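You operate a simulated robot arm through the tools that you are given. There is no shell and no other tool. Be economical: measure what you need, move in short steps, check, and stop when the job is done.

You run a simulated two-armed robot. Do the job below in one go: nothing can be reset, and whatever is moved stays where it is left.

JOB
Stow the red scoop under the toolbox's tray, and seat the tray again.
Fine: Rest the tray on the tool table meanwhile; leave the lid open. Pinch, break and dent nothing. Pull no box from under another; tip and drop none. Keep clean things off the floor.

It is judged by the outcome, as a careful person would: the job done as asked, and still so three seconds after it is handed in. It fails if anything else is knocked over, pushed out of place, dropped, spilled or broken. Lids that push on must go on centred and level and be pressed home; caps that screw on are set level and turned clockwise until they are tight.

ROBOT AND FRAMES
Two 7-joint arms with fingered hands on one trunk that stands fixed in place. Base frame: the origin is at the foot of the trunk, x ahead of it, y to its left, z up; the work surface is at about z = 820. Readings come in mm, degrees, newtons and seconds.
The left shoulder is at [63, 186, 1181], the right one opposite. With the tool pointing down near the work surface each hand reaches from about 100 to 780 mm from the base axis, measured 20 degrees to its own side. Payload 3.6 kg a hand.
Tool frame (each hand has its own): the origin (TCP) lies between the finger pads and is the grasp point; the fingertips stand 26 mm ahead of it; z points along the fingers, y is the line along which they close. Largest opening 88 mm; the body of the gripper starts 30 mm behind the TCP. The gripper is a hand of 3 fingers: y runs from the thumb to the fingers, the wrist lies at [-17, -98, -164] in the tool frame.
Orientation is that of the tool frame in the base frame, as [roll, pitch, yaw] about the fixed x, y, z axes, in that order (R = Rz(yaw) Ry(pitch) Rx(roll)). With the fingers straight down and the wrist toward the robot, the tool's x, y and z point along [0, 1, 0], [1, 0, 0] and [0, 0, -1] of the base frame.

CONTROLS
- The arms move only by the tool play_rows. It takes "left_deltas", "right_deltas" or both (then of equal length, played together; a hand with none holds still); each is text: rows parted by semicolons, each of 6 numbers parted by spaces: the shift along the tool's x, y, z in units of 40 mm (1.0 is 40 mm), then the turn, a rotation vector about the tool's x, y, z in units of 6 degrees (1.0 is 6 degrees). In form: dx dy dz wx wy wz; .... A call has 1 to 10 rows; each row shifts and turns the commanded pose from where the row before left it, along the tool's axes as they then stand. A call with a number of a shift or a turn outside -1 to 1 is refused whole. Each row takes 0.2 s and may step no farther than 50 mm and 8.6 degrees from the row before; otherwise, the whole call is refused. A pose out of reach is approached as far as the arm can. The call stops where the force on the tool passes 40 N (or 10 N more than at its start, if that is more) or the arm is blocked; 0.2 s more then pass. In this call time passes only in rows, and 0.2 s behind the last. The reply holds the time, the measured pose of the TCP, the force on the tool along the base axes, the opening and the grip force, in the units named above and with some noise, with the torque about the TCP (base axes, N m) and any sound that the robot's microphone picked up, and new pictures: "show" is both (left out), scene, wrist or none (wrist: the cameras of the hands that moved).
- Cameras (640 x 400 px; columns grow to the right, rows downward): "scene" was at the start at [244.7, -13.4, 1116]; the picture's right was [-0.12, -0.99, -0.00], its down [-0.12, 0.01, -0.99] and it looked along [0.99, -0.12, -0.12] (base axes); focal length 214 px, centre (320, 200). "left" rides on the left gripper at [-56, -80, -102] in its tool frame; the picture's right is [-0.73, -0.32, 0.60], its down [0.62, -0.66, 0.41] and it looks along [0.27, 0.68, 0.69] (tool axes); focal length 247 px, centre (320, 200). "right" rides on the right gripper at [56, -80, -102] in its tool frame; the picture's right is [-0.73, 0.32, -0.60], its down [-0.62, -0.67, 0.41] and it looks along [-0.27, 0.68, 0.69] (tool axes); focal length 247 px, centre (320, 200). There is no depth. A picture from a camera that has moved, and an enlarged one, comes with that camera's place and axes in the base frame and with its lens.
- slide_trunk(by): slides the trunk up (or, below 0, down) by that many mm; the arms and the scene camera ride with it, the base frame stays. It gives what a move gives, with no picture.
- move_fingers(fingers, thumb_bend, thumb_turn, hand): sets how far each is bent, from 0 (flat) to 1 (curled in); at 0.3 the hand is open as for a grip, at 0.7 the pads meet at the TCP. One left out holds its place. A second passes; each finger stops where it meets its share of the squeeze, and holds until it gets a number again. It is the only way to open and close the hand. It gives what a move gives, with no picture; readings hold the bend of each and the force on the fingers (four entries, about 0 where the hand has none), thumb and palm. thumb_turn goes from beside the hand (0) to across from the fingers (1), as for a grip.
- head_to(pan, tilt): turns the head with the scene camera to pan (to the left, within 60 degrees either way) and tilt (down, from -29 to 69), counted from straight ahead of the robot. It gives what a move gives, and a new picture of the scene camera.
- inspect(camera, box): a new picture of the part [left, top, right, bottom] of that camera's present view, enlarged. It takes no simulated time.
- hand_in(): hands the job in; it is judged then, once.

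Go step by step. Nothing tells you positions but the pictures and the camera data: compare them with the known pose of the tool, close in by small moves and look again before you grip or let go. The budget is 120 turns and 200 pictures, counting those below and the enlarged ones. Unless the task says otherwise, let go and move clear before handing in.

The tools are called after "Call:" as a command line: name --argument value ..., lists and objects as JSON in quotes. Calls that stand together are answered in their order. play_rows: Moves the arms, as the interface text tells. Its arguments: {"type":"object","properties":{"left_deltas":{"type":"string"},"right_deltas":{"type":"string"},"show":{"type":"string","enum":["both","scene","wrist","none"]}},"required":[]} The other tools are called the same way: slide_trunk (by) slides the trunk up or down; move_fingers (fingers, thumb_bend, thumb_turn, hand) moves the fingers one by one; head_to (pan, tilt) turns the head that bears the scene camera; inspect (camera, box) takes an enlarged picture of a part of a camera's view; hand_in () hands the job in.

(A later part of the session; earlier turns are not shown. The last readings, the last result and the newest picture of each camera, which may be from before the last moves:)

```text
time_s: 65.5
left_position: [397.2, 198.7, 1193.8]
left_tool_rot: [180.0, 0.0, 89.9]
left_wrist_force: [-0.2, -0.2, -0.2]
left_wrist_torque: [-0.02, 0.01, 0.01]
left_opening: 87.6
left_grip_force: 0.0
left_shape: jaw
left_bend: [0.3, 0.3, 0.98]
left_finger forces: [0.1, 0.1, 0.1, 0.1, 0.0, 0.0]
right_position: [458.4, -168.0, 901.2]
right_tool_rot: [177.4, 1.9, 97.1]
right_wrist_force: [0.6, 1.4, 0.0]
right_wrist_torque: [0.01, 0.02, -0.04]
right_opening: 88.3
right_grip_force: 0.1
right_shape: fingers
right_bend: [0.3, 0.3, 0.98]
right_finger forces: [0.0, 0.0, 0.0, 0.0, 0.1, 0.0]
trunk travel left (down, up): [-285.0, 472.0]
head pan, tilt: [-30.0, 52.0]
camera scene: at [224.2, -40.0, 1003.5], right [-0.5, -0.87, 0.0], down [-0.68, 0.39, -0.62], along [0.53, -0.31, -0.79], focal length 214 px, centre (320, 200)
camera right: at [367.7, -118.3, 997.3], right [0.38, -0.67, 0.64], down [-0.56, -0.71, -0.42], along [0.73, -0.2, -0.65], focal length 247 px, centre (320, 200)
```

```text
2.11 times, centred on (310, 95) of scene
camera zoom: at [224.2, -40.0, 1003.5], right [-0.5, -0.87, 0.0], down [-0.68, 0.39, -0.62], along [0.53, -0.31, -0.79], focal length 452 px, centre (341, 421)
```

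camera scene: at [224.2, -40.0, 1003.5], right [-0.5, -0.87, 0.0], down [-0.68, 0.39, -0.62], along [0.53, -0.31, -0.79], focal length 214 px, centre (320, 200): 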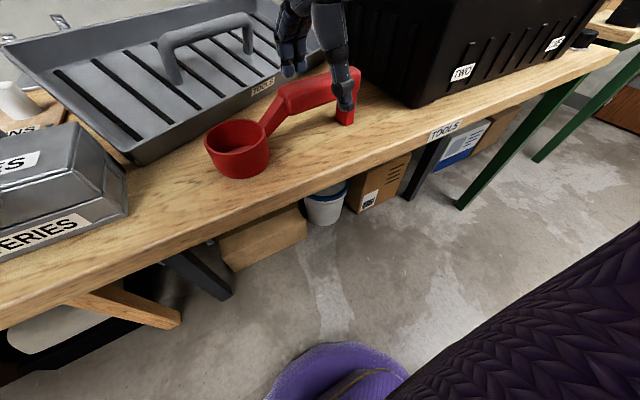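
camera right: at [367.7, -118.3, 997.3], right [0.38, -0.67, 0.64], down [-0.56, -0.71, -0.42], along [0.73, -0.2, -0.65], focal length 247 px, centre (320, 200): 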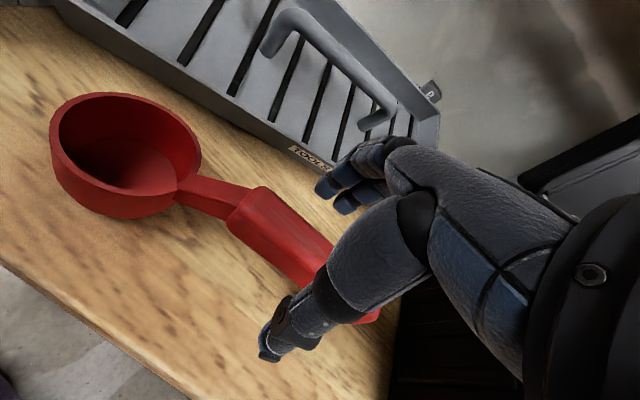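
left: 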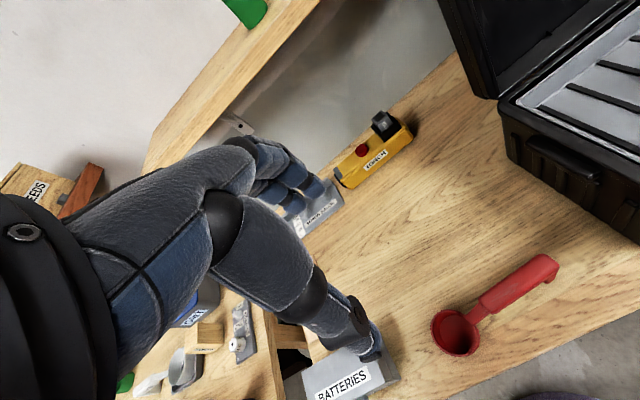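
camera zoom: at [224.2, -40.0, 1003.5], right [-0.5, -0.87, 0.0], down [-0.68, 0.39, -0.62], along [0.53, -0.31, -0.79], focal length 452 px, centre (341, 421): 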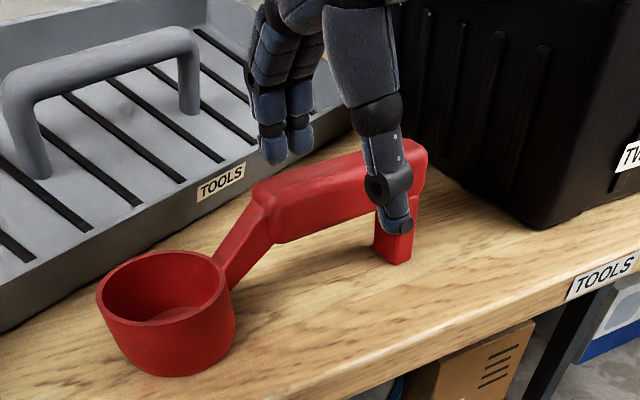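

Call:
play_rows --right_deltas "0.48 -0.19 0 0 0 0;0 0 0.3 0 0 0;0 0 0.23 0 0 0;0 0 0 0 0 0" --show "wrist"

Call:
inspect --camera "scene" --box '[200, 0, 420, 190]'

```text
time_s: 66.5
left_position: [396.3, 198.7, 1192.5]
left_tool_rot: [180.0, 0.0, 90.1]
left_wrist_force: [-0.5, -0.2, 0.4]
left_wrist_torque: [0.01, 0.01, 0.0]
left_opening: 87.6
left_grip_force: 0.1
left_shape: jaw
left_bend: [0.3, 0.3, 0.98]
left_finger forces: [0.0, 0.1, 0.1, 0.0, 0.0, 0.0]
right_position: [448.7, -152.3, 877.1]
right_tool_rot: [177.5, 2.0, 97.0]
right_wrist_force: [0.4, 0.2, -0.2]
right_wrist_torque: [-0.01, 0.0, 0.0]
right_opening: 88.0
right_grip_force: 0.0
right_shape: fingers
right_bend: [0.3, 0.3, 0.98]
right_finger forces: [0.0, 0.0, 0.0, 0.0, 0.0, 0.1]
trunk travel left (down, up): [-285.0, 472.0]
head pan, tilt: [-30.0, 52.0]
camera right: at [358.4, -101.4, 973.9], right [0.38, -0.67, 0.64], down [-0.56, -0.71, -0.42], along [0.73, -0.2, -0.65], focal length 247 px, centre (320, 200)
```

right: 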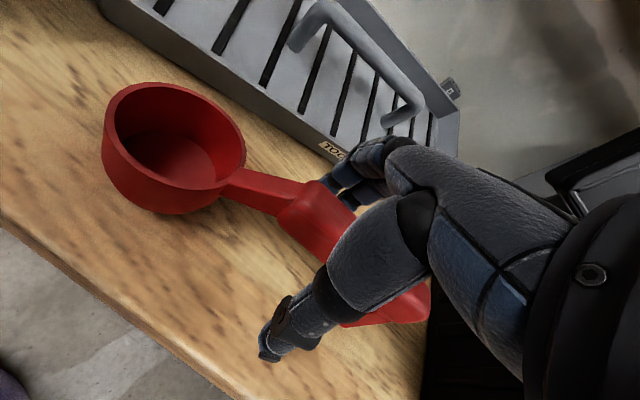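

```text
2.11 times, centred on (310, 95) of scene
camera zoom: at [224.3, -40.0, 1003.5], right [-0.5, -0.87, 0.0], down [-0.68, 0.39, -0.62], along [0.53, -0.31, -0.79], focal length 452 px, centre (341, 421)
```

zoom: 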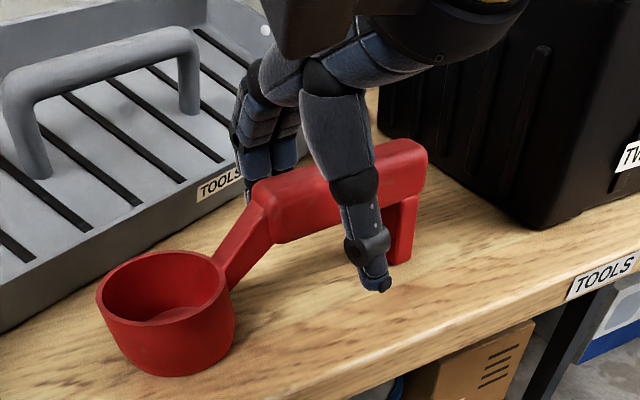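

Straddling the handle well. Closing.

Call:
move_fingers --hand "right" --fingers 0.75 --thumb_bend 0.75

Call:
inspect --camera "scene" --box '[200, 0, 420, 190]'

```text
time_s: 67.5
left_position: [396.7, 198.3, 1193.1]
left_tool_rot: [180.0, 0.0, 90.1]
left_wrist_force: [-0.2, 0.5, 0.0]
left_wrist_torque: [-0.02, -0.01, -0.01]
left_opening: 87.9
left_grip_force: 0.0
left_shape: jaw
left_bend: [0.3, 0.3, 0.98]
left_finger forces: [0.0, 0.0, 0.0, 0.0, 0.0, 0.0]
right_position: [449.0, -150.8, 876.7]
right_tool_rot: [177.6, 2.0, 97.1]
right_wrist_force: [0.5, -0.7, -0.7]
right_wrist_torque: [0.01, 0.01, -0.02]
right_opening: 15.7
right_grip_force: 15.5
right_shape: fingers
right_bend: [0.65, 0.63, 0.96]
right_finger forces: [9.7, 4.3, 0.0, 0.1, 16.8, 0.0]
trunk travel left (down, up): [-285.0, 472.0]
head pan, tilt: [-30.0, 52.0]
```

```text
2.11 times, centred on (310, 95) of scene
camera zoom: at [224.4, -40.1, 1003.4], right [-0.5, -0.87, 0.0], down [-0.68, 0.39, -0.62], along [0.53, -0.31, -0.79], focal length 452 px, centre (341, 421)
```

zoom: 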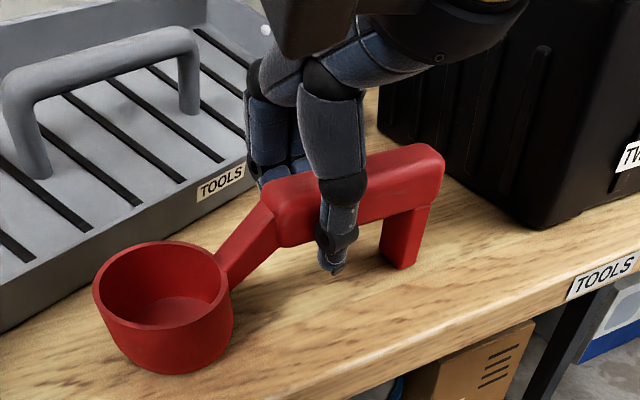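

Call:
play_rows --right_deltas "0 0 -0.4 0 0 0;0 0 -0.6 0 0 0;0 0 -1 0 0 0;0 0 -1 0 0 0;0 0 -1 0 0 0;0 0 -1 0 0 0;0 0 -0.5 0 0 0;0 0 0 0 0 0" --show "both"

```text
time_s: 69.3
left_position: [397.0, 198.6, 1192.9]
left_tool_rot: [180.0, 0.0, 90.1]
left_wrist_force: [0.3, -0.6, -0.1]
left_wrist_torque: [0.04, -0.02, 0.02]
left_opening: 87.6
left_grip_force: 0.0
left_shape: jaw
left_bend: [0.3, 0.3, 0.98]
left_finger forces: [0.0, 0.0, 0.0, 0.0, 0.0, 0.1]
right_position: [439.1, -148.1, 1098.8]
right_tool_rot: [177.6, 2.0, 97.0]
right_wrist_force: [0.2, 0.2, -0.7]
right_wrist_torque: [-0.01, -0.02, 0.01]
right_opening: 15.3
right_grip_force: 15.3
right_shape: fingers
right_bend: [0.65, 0.63, 0.96]
right_finger forces: [9.5, 4.5, 0.0, 0.1, 16.6, 0.0]
trunk travel left (down, up): [-285.0, 472.0]
head pan, tilt: [-30.0, 52.0]
camera scene: at [224.4, -40.1, 1003.4], right [-0.5, -0.87, 0.0], down [-0.68, 0.39, -0.62], along [0.53, -0.31, -0.79], focal length 214 px, centre (320, 200)
camera right: at [347.9, -96.6, 1194.5], right [0.38, -0.67, 0.64], down [-0.56, -0.71, -0.42], along [0.73, -0.2, -0.65], focal length 247 px, centre (320, 200)
```

scene: 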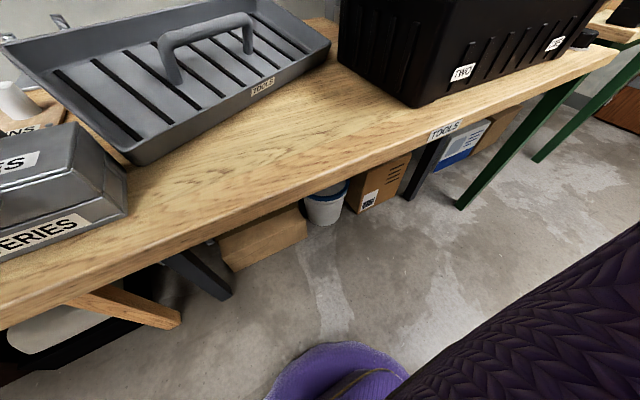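
right: 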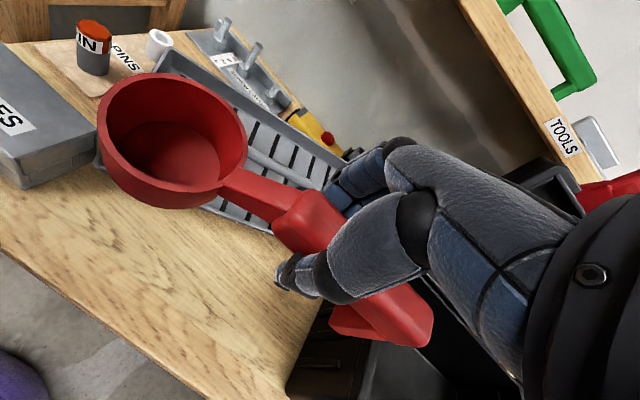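

Call:
play_rows --right_deltas "-0.6 0 0 0 0 0.4;-1 0.2 0 0 0 0.4;-1 0.3 0 0 0 0.37;-1 0.3 0 0 0 0;-1 0.3 0 0 0 0;-1 0.4 0 0 0 0;-1 0.4 0 0 0 0;-1 0.3 0 0 0 0;-1 0.2 0 0 0 0;-0.8 0.1 0 0 0 0" --show "none"

Call:
head_to --pan -45 --tilt 25

Call:
inspect --camera "right" --box '[0, 0, 640, 400]'

```text
time_s: 71.5
left_position: [397.4, 198.2, 1192.6]
left_tool_rot: [180.0, 0.0, 90.1]
left_wrist_force: [0.7, -0.4, -0.5]
left_wrist_torque: [-0.01, 0.0, 0.0]
left_opening: 87.8
left_grip_force: 0.0
left_shape: jaw
left_bend: [0.3, 0.3, 0.98]
left_finger forces: [0.0, 0.1, 0.0, 0.1, 0.0, 0.1]
right_position: [547.4, -520.3, 1115.9]
right_tool_rot: [177.4, 1.7, 89.9]
right_wrist_force: [0.6, -0.2, -0.8]
right_wrist_torque: [0.02, 0.0, 0.0]
right_opening: 14.6
right_grip_force: 14.7
right_shape: fingers
right_bend: [0.65, 0.64, 0.96]
right_finger forces: [9.4, 4.4, 0.1, 0.1, 16.3, 0.0]
trunk travel left (down, up): [-285.0, 472.0]
head pan, tilt: [-30.0, 52.0]
```

```text
time_s: 72.4
left_position: [397.6, 199.0, 1193.2]
left_tool_rot: [-179.9, 0.0, 90.0]
left_wrist_force: [0.3, 0.0, 0.3]
left_wrist_torque: [0.02, -0.02, -0.01]
left_opening: 87.9
left_grip_force: 0.1
left_shape: jaw
left_bend: [0.3, 0.3, 0.98]
left_finger forces: [0.0, 0.1, 0.0, 0.0, 0.1, 0.0]
right_position: [547.3, -519.7, 1116.0]
right_tool_rot: [177.3, 1.8, 90.0]
right_wrist_force: [-0.2, 0.0, -1.8]
right_wrist_torque: [0.0, 0.01, -0.01]
right_opening: 14.6
right_grip_force: 14.9
right_shape: fingers
right_bend: [0.65, 0.64, 0.96]
right_finger forces: [9.3, 4.4, 0.0, 0.1, 16.4, 0.0]
trunk travel left (down, up): [-285.0, 472.0]
head pan, tilt: [-45.0, 25.0]
camera scene: at [224.5, -67.7, 1043.5], right [-0.71, -0.71, 0.0], down [-0.3, 0.3, -0.91], along [0.64, -0.64, -0.42], focal length 214 px, centre (320, 200)
```

scene: 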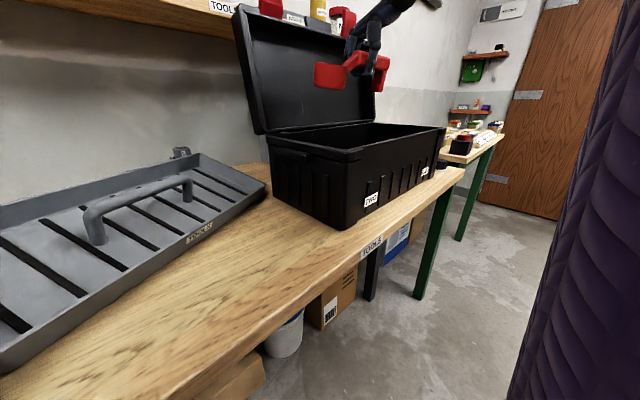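

```text
1.00 times, centred on (320, 200) of right (not enlarged: the box is as wide or as high as the picture)
camera zoom: at [463.7, -459.4, 1211.5], right [0.29, -0.72, 0.63], down [-0.64, -0.64, -0.42], along [0.71, -0.29, -0.65], focal length 247 px, centre (320, 200)
```

zoom: 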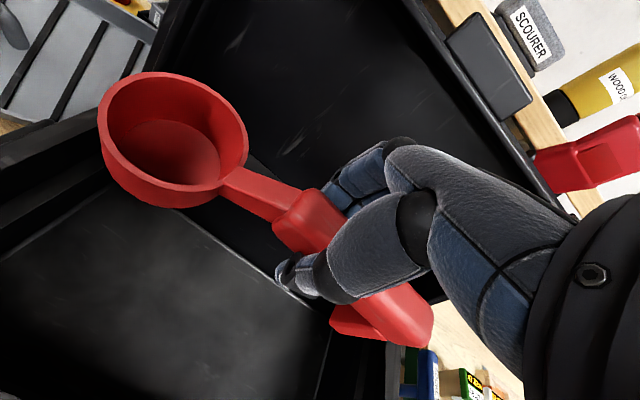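

Scoop is over the box interior, aligned with its length. Lowering in stages.

Call:
play_rows --right_deltas "0 0 0.8 0 0 0;0 0 0.8 0 0 0;0 0 0.8 0 0 0;0 0 0.8 0 0 0;0 0 0.5 0 0 0;0 0 0 0 0 0" --show "both"

Call:
inspect --camera "scene" --box '[230, 10, 450, 210]'

```text
time_s: 73.8
left_position: [395.8, 198.6, 1194.0]
left_tool_rot: [-180.0, -0.1, 90.1]
left_wrist_force: [-0.2, 0.4, -0.4]
left_wrist_torque: [-0.03, -0.04, 0.0]
left_opening: 87.5
left_grip_force: 0.0
left_shape: jaw
left_bend: [0.3, 0.3, 0.98]
left_finger forces: [0.1, 0.0, 0.1, 0.0, 0.0, 0.0]
right_position: [554.9, -523.9, 967.0]
right_tool_rot: [177.3, 1.7, 90.0]
right_wrist_force: [0.4, -0.4, 0.5]
right_wrist_torque: [0.0, -0.01, 0.03]
right_opening: 14.4
right_grip_force: 15.0
right_shape: fingers
right_bend: [0.65, 0.64, 0.96]
right_finger forces: [9.3, 4.4, 0.0, 0.1, 16.3, 0.0]
trunk travel left (down, up): [-285.0, 472.0]
head pan, tilt: [-45.0, 25.0]
camera scene: at [224.4, -67.7, 1043.6], right [-0.71, -0.71, 0.0], down [-0.3, 0.3, -0.91], along [0.64, -0.64, -0.42], focal length 214 px, centre (320, 200)
camera right: at [469.8, -463.3, 1062.7], right [0.29, -0.72, 0.64], down [-0.64, -0.64, -0.42], along [0.71, -0.29, -0.65], focal length 247 px, centre (320, 200)
```

scene: 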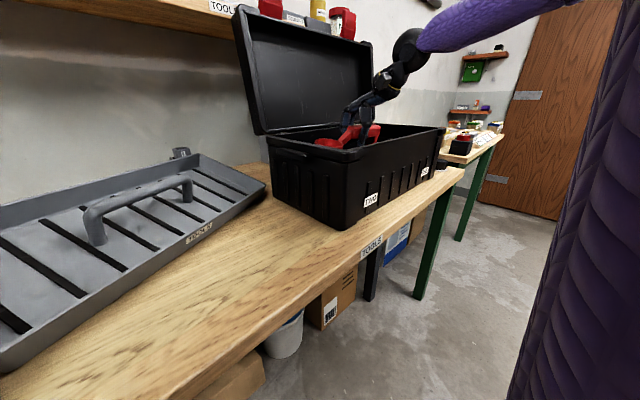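
right: 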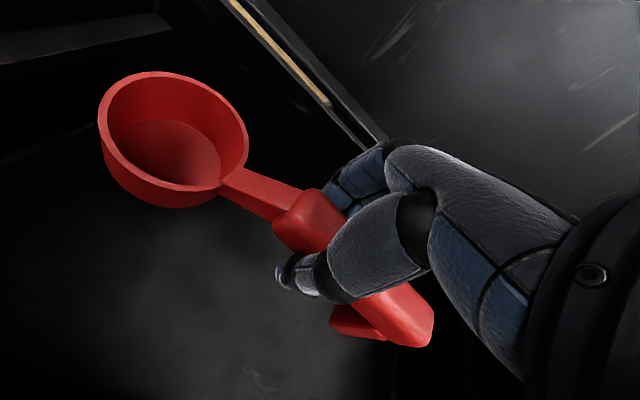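

```text
2.00 times, centred on (340, 110) of scene
camera zoom: at [224.4, -67.7, 1043.6], right [-0.71, -0.71, 0.0], down [-0.3, 0.3, -0.91], along [0.64, -0.64, -0.42], focal length 429 px, centre (280, 380)
```

zoom: 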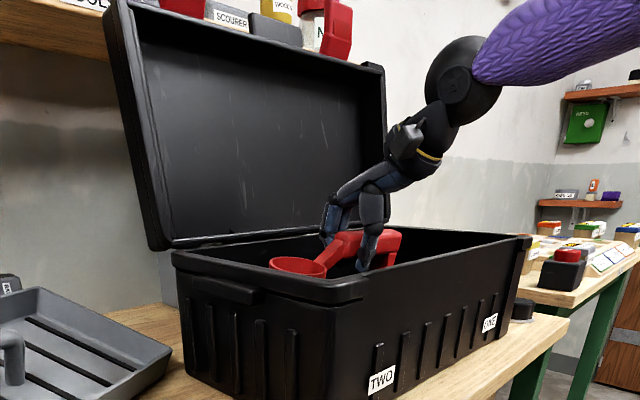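

Call:
play_rows --right_deltas "0 0 0.6 0 0 0;0 0 0.6 0 0 0;0 0 0.3 0 0 0;0 0 0.12 0 0 0;0 0 0 0 0 0" --show "both"

```text
time_s: 75.0
left_position: [397.0, 198.7, 1194.7]
left_tool_rot: [180.0, 0.0, 90.1]
left_wrist_force: [0.1, 0.4, -0.4]
left_wrist_torque: [-0.04, 0.02, 0.01]
left_opening: 87.7
left_grip_force: 0.0
left_shape: jaw
left_bend: [0.3, 0.3, 0.98]
left_finger forces: [0.0, 0.0, 0.0, 0.0, 0.0, 0.0]
right_position: [555.9, -526.9, 900.8]
right_tool_rot: [177.2, 1.7, 89.9]
right_wrist_force: [-0.2, 1.3, -0.5]
right_wrist_torque: [-0.01, -0.02, -0.02]
right_opening: 14.6
right_grip_force: 15.5
right_shape: fingers
right_bend: [0.65, 0.64, 0.96]
right_finger forces: [9.3, 4.3, 0.0, 0.0, 16.1, 0.0]
trunk travel left (down, up): [-285.0, 472.0]
head pan, tilt: [-45.0, 25.0]
camera scene: at [224.5, -67.7, 1043.6], right [-0.71, -0.71, 0.0], down [-0.3, 0.3, -0.91], along [0.64, -0.64, -0.42], focal length 214 px, centre (320, 200)
camera right: at [472.4, -465.1, 997.1], right [0.29, -0.72, 0.64], down [-0.64, -0.64, -0.42], along [0.71, -0.29, -0.65], focal length 247 px, centre (320, 200)
```

scene: 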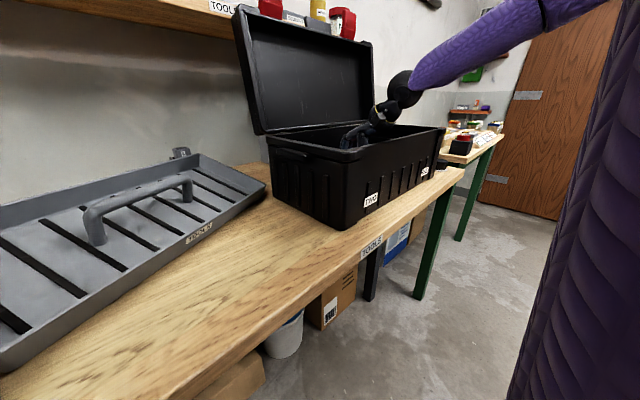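
right: 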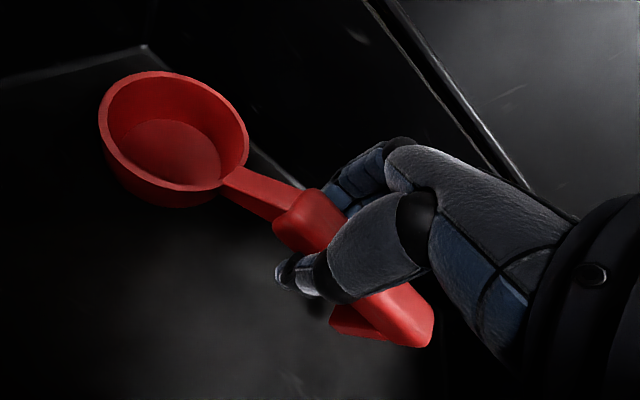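

Call:
play_rows --right_deltas "0 0 0.12 0 0 0;0 0 0.12 0 0 0;0 0 0 0 0 0" --show "none"

Call:
play_rows --right_deltas "0 0 0.1 0 0 0;0 0 0 0 0 0" --show "none"

Call:
play_rows --right_deltas "0 0 0.1 0 0 0;0 0 0 0 0 0" --show "none"

```text
time_s: 75.8
left_position: [397.1, 199.8, 1193.3]
left_tool_rot: [-180.0, 0.0, 90.2]
left_wrist_force: [-0.1, 0.5, -0.1]
left_wrist_torque: [0.03, -0.01, 0.02]
left_opening: 88.0
left_grip_force: 0.1
left_shape: jaw
left_bend: [0.3, 0.3, 0.98]
left_finger forces: [0.0, 0.0, 0.0, 0.1, 0.0, 0.0]
right_position: [555.7, -525.9, 890.8]
right_tool_rot: [177.3, 1.7, 90.0]
right_wrist_force: [-0.4, -0.3, -0.7]
right_wrist_torque: [0.03, 0.03, -0.03]
right_opening: 14.6
right_grip_force: 14.8
right_shape: fingers
right_bend: [0.65, 0.64, 0.96]
right_finger forces: [9.3, 4.3, 0.1, 0.0, 16.1, 0.1]
trunk travel left (down, up): [-285.0, 472.0]
head pan, tilt: [-45.0, 25.0]
```

```text
time_s: 76.4
left_position: [396.4, 199.0, 1192.4]
left_tool_rot: [180.0, -0.1, 90.2]
left_wrist_force: [1.0, -0.5, 0.3]
left_wrist_torque: [-0.01, 0.04, -0.01]
left_opening: 87.9
left_grip_force: 0.0
left_shape: jaw
left_bend: [0.3, 0.3, 0.98]
left_finger forces: [0.1, 0.1, 0.0, 0.0, 0.0, 0.1]
right_position: [555.8, -525.2, 887.8]
right_tool_rot: [177.3, 1.7, 90.0]
right_wrist_force: [-0.2, 0.7, -0.6]
right_wrist_torque: [-0.02, -0.03, 0.03]
right_opening: 14.5
right_grip_force: 14.8
right_shape: fingers
right_bend: [0.65, 0.64, 0.96]
right_finger forces: [9.3, 4.4, 0.0, 0.0, 16.2, 0.1]
trunk travel left (down, up): [-285.0, 472.0]
head pan, tilt: [-45.0, 25.0]
```

```text
time_s: 77.0
left_position: [397.8, 199.9, 1193.6]
left_tool_rot: [180.0, 0.0, 90.1]
left_wrist_force: [-0.7, -0.4, -0.3]
left_wrist_torque: [-0.05, -0.02, 0.04]
left_opening: 87.5
left_grip_force: 0.1
left_shape: jaw
left_bend: [0.3, 0.3, 0.98]
left_finger forces: [0.0, 0.1, 0.0, 0.1, 0.0, 0.0]
right_position: [558.4, -527.1, 884.7]
right_tool_rot: [177.3, 1.7, 90.1]
right_wrist_force: [-0.4, 0.1, -0.4]
right_wrist_torque: [0.02, 0.03, 0.04]
right_opening: 14.3
right_grip_force: 14.9
right_shape: fingers
right_bend: [0.65, 0.64, 0.96]
right_finger forces: [9.6, 4.1, 0.0, 0.1, 16.0, 0.1]
trunk travel left (down, up): [-285.0, 472.0]
head pan, tilt: [-45.0, 25.0]
```

Call:
play_rows --right_deltas "0 0 0.08 0 0 0;0 0 0 0 0 0" --show "none"

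Call:
play_rows --right_deltas "0 0 0.08 0 0 0;0 0 0 0 0 0" --show "none"

```text
time_s: 77.6
left_position: [397.3, 198.8, 1193.6]
left_tool_rot: [179.9, 0.1, 90.0]
left_wrist_force: [0.1, -0.1, 0.0]
left_wrist_torque: [0.0, -0.02, -0.02]
left_opening: 87.7
left_grip_force: 0.1
left_shape: jaw
left_bend: [0.3, 0.3, 0.98]
left_finger forces: [0.0, 0.0, 0.0, 0.0, 0.0, 0.0]
right_position: [558.0, -525.8, 882.0]
right_tool_rot: [177.2, 1.8, 90.0]
right_wrist_force: [-0.2, -2.0, 6.1]
right_wrist_torque: [0.0, 0.09, 0.02]
right_opening: 12.1
right_grip_force: 13.7
right_shape: fingers
right_bend: [0.73, 0.66, 0.96]
right_finger forces: [10.3, 3.8, 0.0, 0.0, 13.6, 0.0]
trunk travel left (down, up): [-285.0, 472.0]
head pan, tilt: [-45.0, 25.0]
```

```text
time_s: 78.2
left_position: [397.5, 199.6, 1192.8]
left_tool_rot: [-180.0, 0.0, 90.1]
left_wrist_force: [0.4, 0.3, 0.8]
left_wrist_torque: [0.01, 0.04, 0.04]
left_opening: 87.5
left_grip_force: 0.1
left_shape: jaw
left_bend: [0.3, 0.3, 0.98]
left_finger forces: [0.0, 0.1, 0.1, 0.0, 0.0, 0.1]
right_position: [558.6, -525.0, 880.3]
right_tool_rot: [177.1, 1.6, 90.1]
right_wrist_force: [3.2, -1.3, 11.5]
right_wrist_torque: [0.04, -0.01, -0.06]
right_opening: 10.6
right_grip_force: 14.4
right_shape: fingers
right_bend: [0.73, 0.67, 0.97]
right_finger forces: [13.2, 3.1, 0.0, 0.0, 12.7, 0.1]
trunk travel left (down, up): [-285.0, 472.0]
head pan, tilt: [-45.0, 25.0]
```

Contact with the box floor felt (11 N). Releasing partly first, then opening and looking.

Call:
move_fingers --hand "right" --fingers 0.4 --thumb_bend 0.4

Call:
inspect --camera "right" --box '[0, 0, 640, 400]'

```text
time_s: 79.2
left_position: [397.8, 199.7, 1193.6]
left_tool_rot: [-179.9, 0.1, 90.1]
left_wrist_force: [-0.2, -0.2, -0.8]
left_wrist_torque: [-0.03, 0.0, -0.02]
left_opening: 88.0
left_grip_force: 0.0
left_shape: jaw
left_bend: [0.3, 0.3, 0.98]
left_finger forces: [0.1, 0.0, 0.0, 0.0, 0.0, 0.0]
right_position: [557.4, -525.3, 877.3]
right_tool_rot: [177.3, 1.8, 90.0]
right_wrist_force: [-0.3, 0.1, -0.4]
right_wrist_torque: [0.02, 0.01, -0.02]
right_opening: 66.4
right_grip_force: 0.0
right_shape: fingers
right_bend: [0.4, 0.4, 0.97]
right_finger forces: [0.1, 0.0, 0.0, 0.0, 0.0, 0.0]
trunk travel left (down, up): [-285.0, 472.0]
head pan, tilt: [-45.0, 25.0]
```

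```text
1.00 times, centred on (320, 200) of right (not enlarged: the box is as wide or as high as the picture)
camera zoom: at [474.1, -465.9, 974.1], right [0.29, -0.72, 0.63], down [-0.64, -0.64, -0.42], along [0.71, -0.29, -0.65], focal length 247 px, centre (320, 200)
```

zoom: 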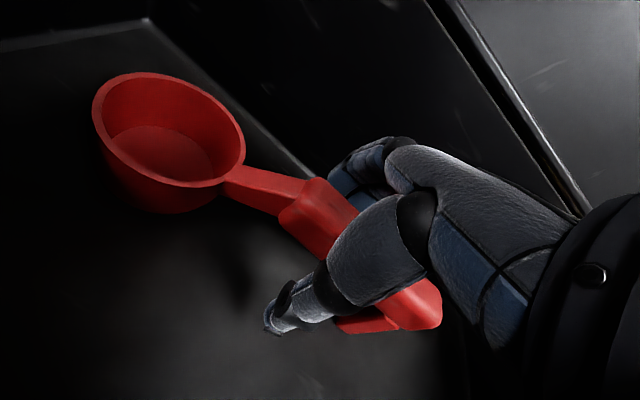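

Call:
play_rows --right_deltas "0 0.02 -0.5 0 0 0;0 0.04 -1 0 0 0;0 0.04 -1 0 0 0;0 0.04 -1 0 0 0;0 0.04 -1 0 0 0;0 0.04 -1 0 0 0;0 0 -0.8 0 0 0;0 0 0 0 0 0" --show "wrist"

```text
time_s: 81.0
left_position: [396.8, 198.6, 1193.2]
left_tool_rot: [-180.0, 0.0, 90.1]
left_wrist_force: [-0.2, -0.6, 0.7]
left_wrist_torque: [0.0, 0.0, 0.0]
left_opening: 87.4
left_grip_force: 0.1
left_shape: jaw
left_bend: [0.3, 0.3, 0.98]
left_finger forces: [0.0, 0.0, 0.0, 0.0, 0.0, 0.1]
right_position: [552.9, -519.1, 1129.6]
right_tool_rot: [177.4, 1.7, 90.0]
right_wrist_force: [-0.3, 0.9, -0.1]
right_wrist_torque: [0.03, 0.0, -0.03]
right_opening: 66.3
right_grip_force: 0.0
right_shape: fingers
right_bend: [0.4, 0.4, 0.97]
right_finger forces: [0.1, 0.0, 0.0, 0.0, 0.0, 0.1]
trunk travel left (down, up): [-285.0, 472.0]
head pan, tilt: [-45.0, 25.0]
camera right: at [469.0, -459.2, 1226.6], right [0.29, -0.72, 0.63], down [-0.64, -0.64, -0.42], along [0.71, -0.29, -0.65], focal length 247 px, centre (320, 200)
```

right: 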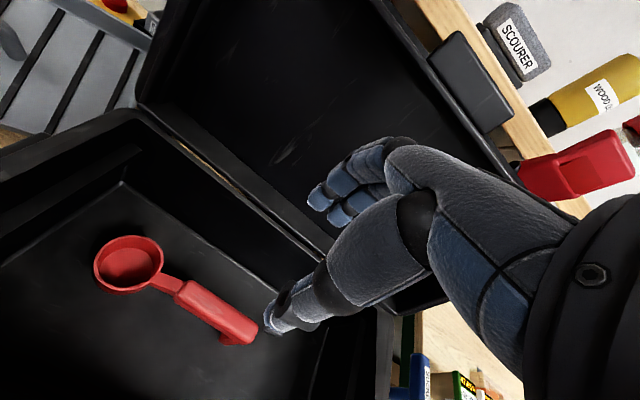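

The scoop stands on the box floor. Now I'll get a high view to measure the tray handle.

Call:
play_rows --right_deltas "1 -0.5 0 0 0 0;1 -0.5 0 0 0 0;1 -0.5 0 0 0 0;1 -0.5 0 0 0 0;1 -0.5 0 0 0 0;1 -0.5 0 0 0 0" --show "none"

Call:
slide_trunk --by 250

Call:
head_to --pan -10 --tilt 50

Call:
inspect --camera "scene" --box '[180, 50, 460, 230]'

```text
time_s: 82.4
left_position: [396.1, 200.2, 1194.1]
left_tool_rot: [-180.0, 0.0, 90.2]
left_wrist_force: [-0.2, -0.4, -0.1]
left_wrist_torque: [0.0, 0.01, -0.02]
left_opening: 87.7
left_grip_force: 0.1
left_shape: jaw
left_bend: [0.3, 0.3, 0.98]
left_finger forces: [0.0, 0.0, 0.0, 0.0, 0.0, 0.0]
right_position: [435.7, -277.7, 1118.2]
right_tool_rot: [177.3, 1.8, 90.0]
right_wrist_force: [-0.4, -0.1, -0.2]
right_wrist_torque: [-0.03, 0.01, -0.03]
right_opening: 66.4
right_grip_force: 0.0
right_shape: fingers
right_bend: [0.4, 0.4, 0.97]
right_finger forces: [0.1, 0.0, 0.0, 0.0, 0.1, 0.1]
trunk travel left (down, up): [-285.0, 472.0]
head pan, tilt: [-45.0, 25.0]
```

```text
time_s: 85.0
left_position: [395.9, 199.2, 1443.4]
left_tool_rot: [-180.0, 0.1, 90.1]
left_wrist_force: [-0.3, -0.4, 0.3]
left_wrist_torque: [-0.03, -0.02, 0.01]
left_opening: 87.7
left_grip_force: 0.0
left_shape: jaw
left_bend: [0.3, 0.3, 0.98]
left_finger forces: [0.1, 0.0, 0.0, 0.0, 0.0, 0.0]
right_position: [433.8, -278.7, 1366.8]
right_tool_rot: [177.5, 1.7, 90.0]
right_wrist_force: [0.3, -0.2, 0.1]
right_wrist_torque: [-0.01, -0.02, 0.0]
right_opening: 66.3
right_grip_force: 0.1
right_shape: fingers
right_bend: [0.4, 0.4, 0.97]
right_finger forces: [0.0, 0.0, 0.0, 0.0, 0.1, 0.0]
trunk travel left (down, up): [-535.0, 222.0]
head pan, tilt: [-45.0, 25.0]
```

```text
time_s: 86.0
left_position: [397.8, 198.5, 1443.7]
left_tool_rot: [180.0, 0.0, 90.1]
left_wrist_force: [0.9, 0.0, -1.4]
left_wrist_torque: [0.0, 0.0, 0.02]
left_opening: 87.4
left_grip_force: 0.0
left_shape: jaw
left_bend: [0.3, 0.3, 0.98]
left_finger forces: [0.0, 0.0, 0.1, 0.0, 0.0, 0.0]
right_position: [434.3, -279.0, 1367.1]
right_tool_rot: [177.2, 1.7, 90.1]
right_wrist_force: [0.2, 0.0, 0.5]
right_wrist_torque: [-0.02, -0.01, -0.05]
right_opening: 66.3
right_grip_force: 0.1
right_shape: fingers
right_bend: [0.4, 0.4, 0.97]
right_finger forces: [0.0, 0.0, 0.0, 0.0, 0.1, 0.0]
trunk travel left (down, up): [-535.0, 222.0]
head pan, tilt: [-10.0, 50.0]
camera scene: at [208.9, -16.0, 1270.9], right [-0.17, -0.98, 0.0], down [-0.75, 0.13, -0.64], along [0.63, -0.11, -0.77], focal length 214 px, centre (320, 200)
```

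scene: 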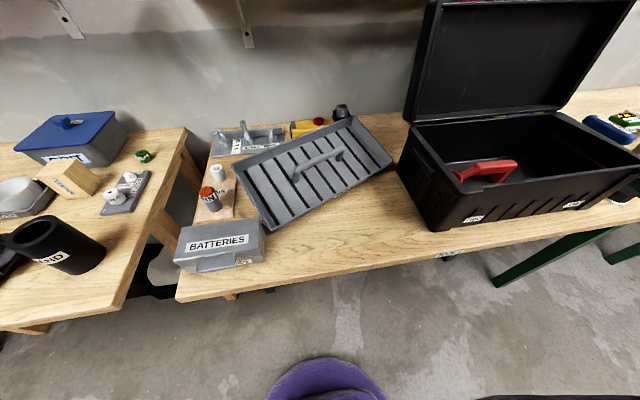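

```text
2.22 times, centred on (320, 140) of scene
camera zoom: at [208.9, -16.0, 1270.9], right [-0.17, -0.98, 0.0], down [-0.75, 0.13, -0.64], along [0.63, -0.11, -0.77], focal length 477 px, centre (320, 333)
```

zoom: 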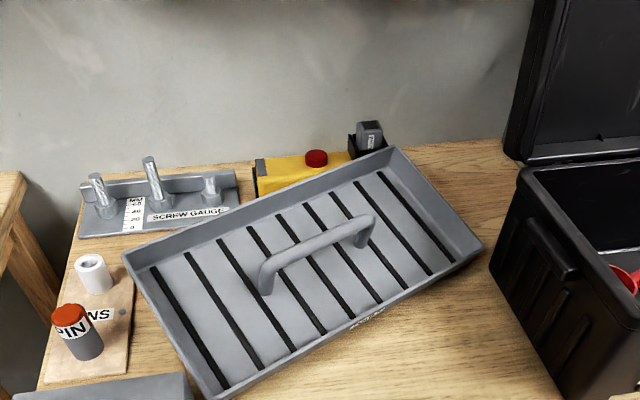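

By my measurements the tray's back edge may be raised — perhaps propped on the torch. I'll check from a low viewpoint.

Call:
slide_trunk --by -300

Call:
head_to --pan -15 --tilt 18

Call:
inspect --camera "scene" --box '[150, 130, 470, 330]'

```text
time_s: 89.0
left_position: [396.1, 198.6, 1144.2]
left_tool_rot: [179.9, 0.0, 90.1]
left_wrist_force: [0.8, 0.2, 0.3]
left_wrist_torque: [0.06, -0.02, 0.02]
left_opening: 87.6
left_grip_force: 0.0
left_shape: jaw
left_bend: [0.3, 0.3, 0.98]
left_finger forces: [0.1, 0.0, 0.0, 0.0, 0.1, 0.0]
right_position: [433.2, -279.9, 1067.6]
right_tool_rot: [177.4, 1.7, 90.1]
right_wrist_force: [0.3, -0.1, 0.1]
right_wrist_torque: [0.01, 0.03, 0.0]
right_opening: 66.5
right_grip_force: 0.0
right_shape: fingers
right_bend: [0.4, 0.4, 0.97]
right_finger forces: [0.1, 0.1, 0.0, 0.0, 0.0, 0.1]
trunk travel left (down, up): [-235.0, 522.0]
head pan, tilt: [-10.0, 50.0]
```

```text
time_s: 90.0
left_position: [396.9, 199.7, 1144.2]
left_tool_rot: [-179.9, 0.0, 90.0]
left_wrist_force: [-0.1, -0.3, -1.0]
left_wrist_torque: [0.01, 0.03, -0.01]
left_opening: 87.4
left_grip_force: 0.1
left_shape: jaw
left_bend: [0.3, 0.3, 0.98]
left_finger forces: [0.0, 0.0, 0.1, 0.0, 0.0, 0.0]
right_position: [434.5, -279.0, 1067.1]
right_tool_rot: [177.3, 1.7, 90.1]
right_wrist_force: [0.1, 0.2, 0.1]
right_wrist_torque: [0.0, 0.01, 0.01]
right_opening: 66.4
right_grip_force: 0.1
right_shape: fingers
right_bend: [0.4, 0.4, 0.97]
right_finger forces: [0.0, 0.0, 0.0, 0.0, 0.1, 0.0]
trunk travel left (down, up): [-235.0, 522.0]
head pan, tilt: [-15.0, 18.0]
camera scene: at [258.4, -26.7, 1000.2], right [-0.26, -0.97, 0.0], down [-0.3, 0.08, -0.95], along [0.92, -0.25, -0.31], focal length 214 px, centre (320, 200)
```

scene: 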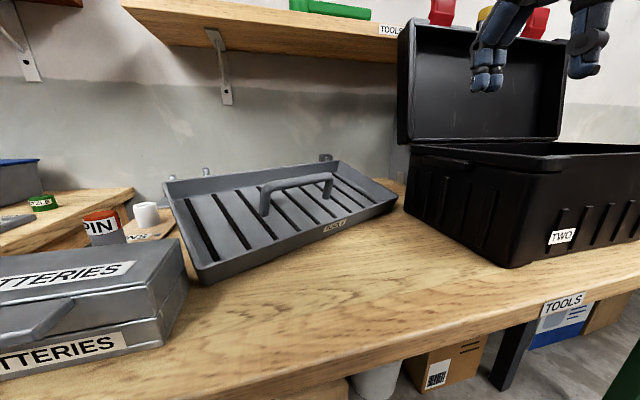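

```text
2.00 times, centred on (310, 230) of scene
camera zoom: at [258.4, -26.7, 1000.2], right [-0.26, -0.97, 0.0], down [-0.3, 0.08, -0.95], along [0.92, -0.25, -0.31], focal length 429 px, centre (340, 140)
```

zoom: 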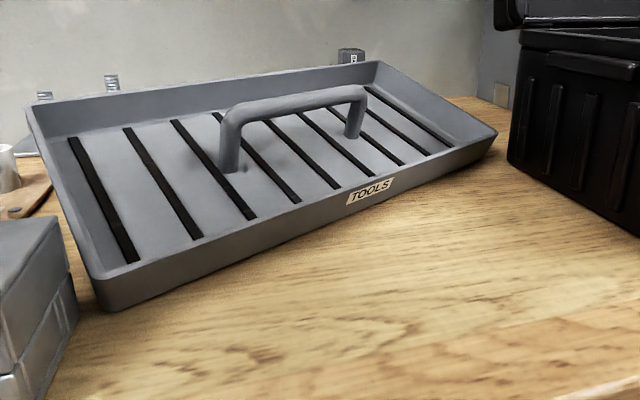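

The tray's rear edge is propped on the torch; it's stable, and I'll lift it straight off. Bar triangulates to (609,−30,915)–(669,−157,911), i.e. yaw +25°. Turning the hand to match and moving above it.

Call:
play_rows --right_deltas "0 0 0 0 0 -0.7;0 0 0 0 0 -0.7;0 0 0 0 0 -0.7;0 0 0 0 0 -0.7;0 0 0 0 0 -0.7;0 0 0 0 0 -0.6" --show "none"

Call:
play_rows --right_deltas "0.29 0.94 0 0 0 0;0.29 0.94 0 0 0 0;0.29 0.94 0 0 0 0;0.29 0.94 0 0 0 0;0.29 0.94 0 0 0 0;0.29 0.94 0 0 0 0;0.29 0.94 0 0 0 0;0 0 0 0 0 0" --show "both"

Call:
move_fingers --hand "right" --fingers 0.3 --thumb_bend 0.3

```text
time_s: 91.4
left_position: [398.0, 197.8, 1142.6]
left_tool_rot: [-180.0, 0.0, 90.1]
left_wrist_force: [-0.5, -0.3, -0.4]
left_wrist_torque: [-0.01, 0.01, 0.0]
left_opening: 87.6
left_grip_force: 0.1
left_shape: jaw
left_bend: [0.3, 0.3, 0.98]
left_finger forces: [0.0, 0.0, 0.0, 0.0, 0.1, 0.0]
right_position: [434.6, -277.8, 1067.7]
right_tool_rot: [178.3, 2.7, 114.7]
right_wrist_force: [-0.3, 0.5, 1.2]
right_wrist_torque: [0.0, 0.02, -0.01]
right_opening: 66.5
right_grip_force: 0.2
right_shape: fingers
right_bend: [0.4, 0.4, 0.97]
right_finger forces: [0.0, 0.1, 0.0, 0.1, 0.1, 0.0]
trunk travel left (down, up): [-235.0, 522.0]
head pan, tilt: [-15.0, 18.0]
```

```text
time_s: 93.2
left_position: [398.3, 199.6, 1142.3]
left_tool_rot: [180.0, 0.1, 90.1]
left_wrist_force: [-0.5, -0.6, 0.4]
left_wrist_torque: [-0.01, -0.03, 0.02]
left_opening: 87.8
left_grip_force: 0.0
left_shape: jaw
left_bend: [0.3, 0.3, 0.98]
left_finger forces: [0.0, 0.1, 0.0, 0.0, 0.0, 0.0]
right_position: [621.4, -128.0, 1067.5]
right_tool_rot: [178.3, 2.6, 114.4]
right_wrist_force: [-0.3, -0.4, 0.2]
right_wrist_torque: [-0.01, 0.01, 0.02]
right_opening: 66.6
right_grip_force: 0.0
right_shape: fingers
right_bend: [0.4, 0.4, 0.97]
right_finger forces: [0.0, 0.0, 0.0, 0.0, 0.0, 0.1]
right hand out of reach, approached as far as the arm can: row 7
trunk travel left (down, up): [-235.0, 522.0]
head pan, tilt: [-15.0, 18.0]
camera scene: at [258.4, -26.6, 1000.3], right [-0.26, -0.97, 0.0], down [-0.3, 0.08, -0.95], along [0.92, -0.25, -0.31], focal length 214 px, centre (320, 200)
camera right: at [521.3, -105.1, 1164.0], right [0.56, -0.52, 0.64], down [-0.33, -0.85, -0.4], along [0.76, 0.02, -0.65], focal length 247 px, centre (320, 200)
```

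scene: 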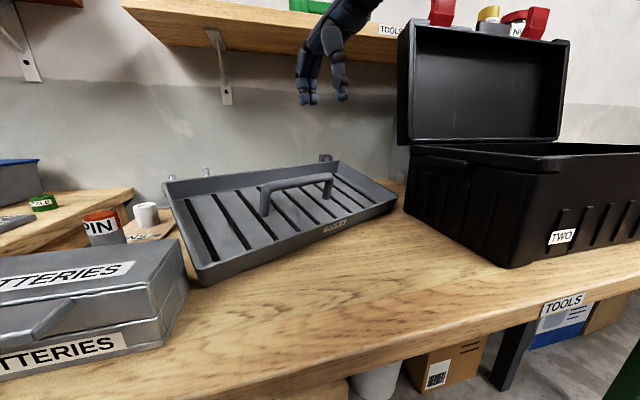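
right: 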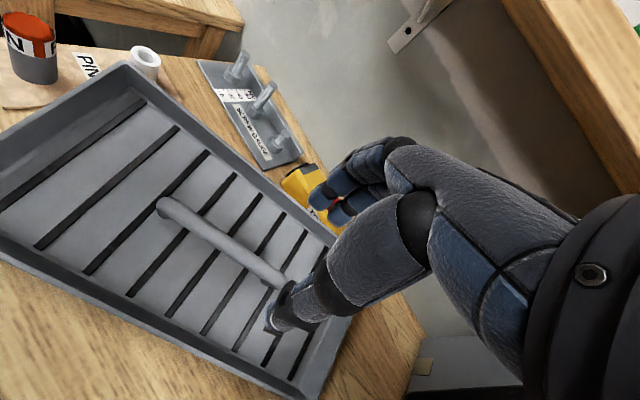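

```text
time_s: 94.2
left_position: [397.5, 199.5, 1143.7]
left_tool_rot: [-180.0, -0.1, 90.1]
left_wrist_force: [0.2, 0.8, 0.0]
left_wrist_torque: [0.0, 0.05, 0.03]
left_opening: 87.6
left_grip_force: 0.1
left_shape: jaw
left_bend: [0.3, 0.3, 0.98]
left_finger forces: [0.0, 0.0, 0.0, 0.1, 0.0, 0.0]
right_position: [621.8, -126.5, 1067.3]
right_tool_rot: [178.2, 2.6, 114.5]
right_wrist_force: [-0.4, -0.4, 1.4]
right_wrist_torque: [0.03, -0.01, -0.02]
right_opening: 88.1
right_grip_force: 0.1
right_shape: fingers
right_bend: [0.3, 0.3, 0.97]
right_finger forces: [0.1, 0.0, 0.0, 0.1, 0.0, 0.0]
trunk travel left (down, up): [-235.0, 522.0]
head pan, tilt: [-15.0, 18.0]
```

Call:
play_rows --right_deltas "0 0 0 0 0.6 0;0 0 0 0 0.6 0;0 0 0 0 0.6 0;0.3 0.4 0.04 0 0 0;0.3 0.4 0.04 0 0 0;0 0 0 0 0 0" --show "wrist"

```text
time_s: 95.6
left_position: [397.4, 198.1, 1143.9]
left_tool_rot: [-180.0, 0.1, 90.1]
left_wrist_force: [-0.1, -0.3, -0.5]
left_wrist_torque: [0.03, 0.0, -0.02]
left_opening: 87.6
left_grip_force: 0.2
left_shape: jaw
left_bend: [0.3, 0.3, 0.98]
left_finger forces: [0.0, 0.0, 0.0, 0.0, 0.1, 0.0]
right_position: [625.7, -116.9, 1067.5]
right_tool_rot: [178.3, -8.0, 114.9]
right_wrist_force: [0.1, 0.5, 0.1]
right_wrist_torque: [0.02, 0.02, 0.02]
right_opening: 87.9
right_grip_force: 0.1
right_shape: fingers
right_bend: [0.3, 0.3, 0.97]
right_finger forces: [0.0, 0.0, 0.1, 0.0, 0.1, 0.0]
right hand out of reach, approached as far as the arm can: row 4, 5
trunk travel left (down, up): [-235.0, 522.0]
head pan, tilt: [-15.0, 18.0]
camera right: at [533.5, -113.4, 1173.4], right [0.62, -0.61, 0.5], down [-0.36, -0.78, -0.52], along [0.7, 0.14, -0.7], focal length 247 px, centre (320, 200)
```

right: 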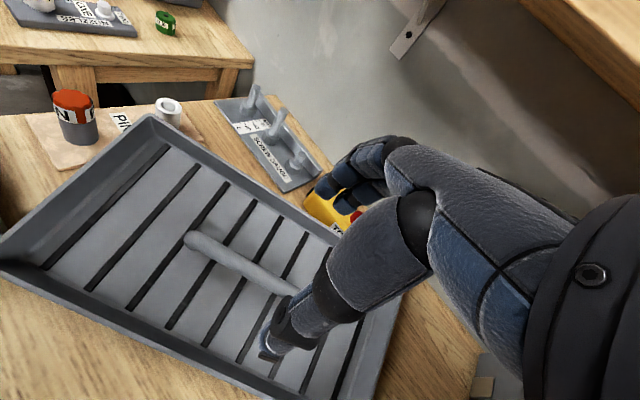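

The arm reaches across better when the hand is high relative to the trunk, so I'll raise the hand, test the reach, then lower by trunk.

Call:
play_rows --right_deltas "0 0 -1 0 0 0;0 0 -1 0 0 0;0 0 -0.5 0 0 0;0.3 0.2 0 0 0 0;0.3 0.2 0 0 0 0;0.2 0.2 0 0 0 0;0.2 0.1 0 0 0 0;0 0 0 0 0 0" --show "none"

```text
time_s: 97.4
left_position: [397.0, 199.0, 1142.0]
left_tool_rot: [-180.0, -0.1, 90.2]
left_wrist_force: [-0.1, -0.9, 0.3]
left_wrist_torque: [-0.02, 0.05, 0.04]
left_opening: 87.6
left_grip_force: 0.0
left_shape: jaw
left_bend: [0.3, 0.3, 0.98]
left_finger forces: [0.0, 0.0, 0.1, 0.0, 0.0, 0.0]
right_position: [635.8, -156.6, 1150.5]
right_tool_rot: [178.1, -8.2, 114.9]
right_wrist_force: [0.2, 0.4, -0.4]
right_wrist_torque: [-0.02, -0.02, -0.01]
right_opening: 88.0
right_grip_force: 0.1
right_shape: fingers
right_bend: [0.3, 0.3, 0.97]
right_finger forces: [0.0, 0.0, 0.0, 0.0, 0.1, 0.0]
right hand out of reach, approached as far as the arm can: row 1, 2, 3, 4, 5, 6, 7
trunk travel left (down, up): [-235.0, 522.0]
head pan, tilt: [-15.0, 18.0]
```

Call:
play_rows --right_deltas "0 0 1 0 0 0;0 0 1 0 0 0;0.1 0 1 0 0 0;0.3 0 0.5 0 0 0;0.3 0 0.5 0 0 0;0.3 0.1 0.3 0 0 0;0.2 0.1 0.1 0 0 0;0 0 0 0 0 0" --show "both"

```text
time_s: 99.2
left_position: [397.2, 198.9, 1144.1]
left_tool_rot: [180.0, 0.0, 90.1]
left_wrist_force: [-0.3, -0.8, 0.6]
left_wrist_torque: [-0.01, -0.03, -0.03]
left_opening: 87.8
left_grip_force: 0.1
left_shape: jaw
left_bend: [0.3, 0.3, 0.98]
left_finger forces: [0.0, 0.1, 0.0, 0.0, 0.1, 0.0]
right_position: [612.6, -91.1, 984.2]
right_tool_rot: [178.2, -8.1, 115.0]
right_wrist_force: [0.2, 0.1, 0.2]
right_wrist_torque: [0.0, 0.02, -0.05]
right_opening: 88.2
right_grip_force: 0.0
right_shape: fingers
right_bend: [0.3, 0.3, 0.97]
right_finger forces: [0.1, 0.0, 0.1, 0.0, 0.1, 0.0]
right hand out of reach, approached as far as the arm can: row 7
trunk travel left (down, up): [-235.0, 522.0]
head pan, tilt: [-15.0, 18.0]
camera scene: at [258.4, -26.7, 1000.3], right [-0.26, -0.97, 0.0], down [-0.3, 0.08, -0.95], along [0.92, -0.25, -0.31], focal length 214 px, centre (320, 200)
camera right: at [521.3, -87.6, 1090.2], right [0.61, -0.61, 0.5], down [-0.36, -0.78, -0.52], along [0.7, 0.14, -0.7], focal length 247 px, centre (320, 200)
```

scene: 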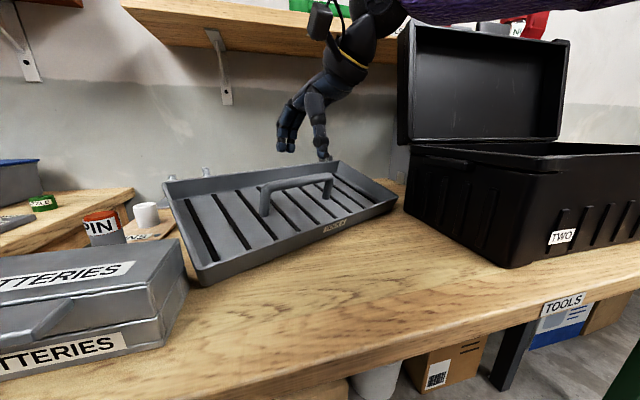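
right: 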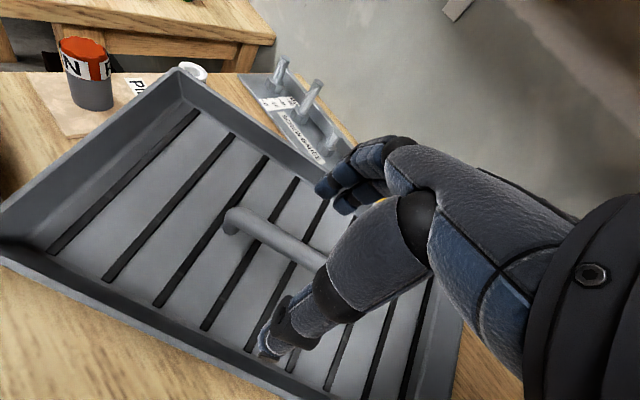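

Call:
play_rows --right_deltas "-0.2 0.2 0.2 0 0.3 0;-0.1 0.2 0.2 0 0.3 0;-0.07 0.17 0.1 0 0 0;0 0 0 0 0 0" --show "wrist"

```text
time_s: 100.2
left_position: [396.8, 198.9, 1143.4]
left_tool_rot: [179.9, 0.0, 90.1]
left_wrist_force: [-0.5, -0.2, -0.4]
left_wrist_torque: [-0.02, 0.02, 0.03]
left_opening: 87.9
left_grip_force: 0.1
left_shape: jaw
left_bend: [0.3, 0.3, 0.98]
left_finger forces: [0.1, 0.1, 0.0, 0.1, 0.0, 0.1]
right_position: [630.5, -101.9, 963.4]
right_tool_rot: [178.1, -11.8, 115.0]
right_wrist_force: [0.5, -1.0, 0.1]
right_wrist_torque: [0.02, 0.02, 0.03]
right_opening: 88.2
right_grip_force: 0.1
right_shape: fingers
right_bend: [0.3, 0.3, 0.97]
right_finger forces: [0.0, 0.1, 0.1, 0.0, 0.1, 0.1]
right hand out of reach, approached as far as the arm can: row 2, 3
trunk travel left (down, up): [-235.0, 522.0]
head pan, tilt: [-15.0, 18.0]
camera right: at [541.2, -104.2, 1072.0], right [0.63, -0.64, 0.45], down [-0.37, -0.75, -0.55], along [0.68, 0.18, -0.71], focal length 247 px, centre (320, 200)
```

right: 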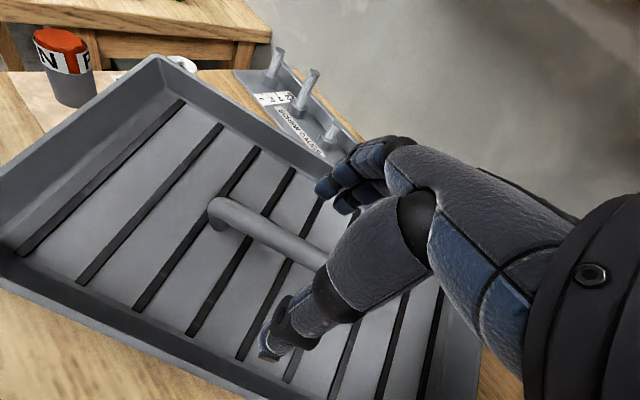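

Call:
play_rows --right_deltas "-0.1 0.08 0.3 0 0 0;-0.1 0.08 0.3 0 0 0;-0.08 0.09 0.2 0 0 0;0 0.1 0 0 0 0;0 0 0 0 0 0" --show "wrist"

Call:
inspect --camera "scene" --box '[220, 110, 400, 260]'

```text
time_s: 101.4
left_position: [397.2, 199.4, 1143.2]
left_tool_rot: [179.9, 0.1, 90.2]
left_wrist_force: [0.4, -0.6, -0.1]
left_wrist_torque: [-0.02, 0.0, 0.01]
left_opening: 87.8
left_grip_force: 0.1
left_shape: jaw
left_bend: [0.3, 0.3, 0.98]
left_finger forces: [0.0, 0.0, 0.0, 0.1, 0.1, 0.0]
right_position: [634.2, -111.2, 933.2]
right_tool_rot: [178.3, -11.7, 115.0]
right_wrist_force: [0.0, 0.4, 0.3]
right_wrist_torque: [0.0, 0.0, -0.02]
right_opening: 87.8
right_grip_force: 0.1
right_shape: fingers
right_bend: [0.3, 0.3, 0.97]
right_finger forces: [0.1, 0.0, 0.0, 0.0, 0.1, 0.0]
right hand out of reach, approached as far as the arm can: row 1, 2, 3, 4
trunk travel left (down, up): [-235.0, 522.0]
head pan, tilt: [-15.0, 18.0]
camera right: at [545.1, -113.8, 1041.7], right [0.63, -0.64, 0.45], down [-0.37, -0.75, -0.55], along [0.68, 0.18, -0.71], focal length 247 px, centre (320, 200)
```

right: 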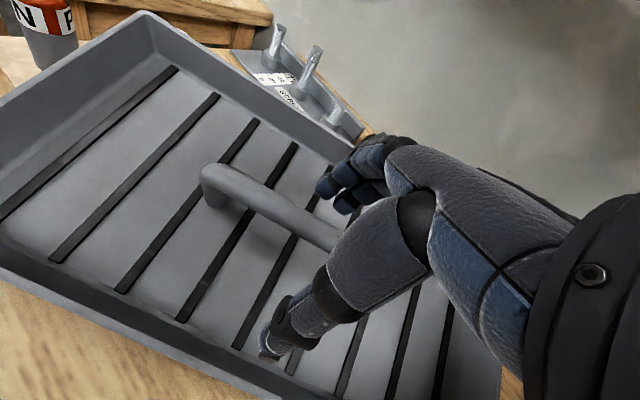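

```text
2.67 times, centred on (310, 185) of scene
camera zoom: at [258.4, -26.6, 1000.3], right [-0.26, -0.97, 0.0], down [-0.3, 0.08, -0.95], along [0.92, -0.25, -0.31], focal length 572 px, centre (347, 240)
```

zoom: 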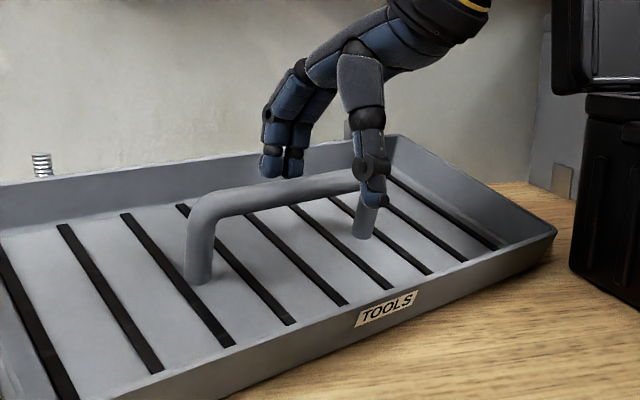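

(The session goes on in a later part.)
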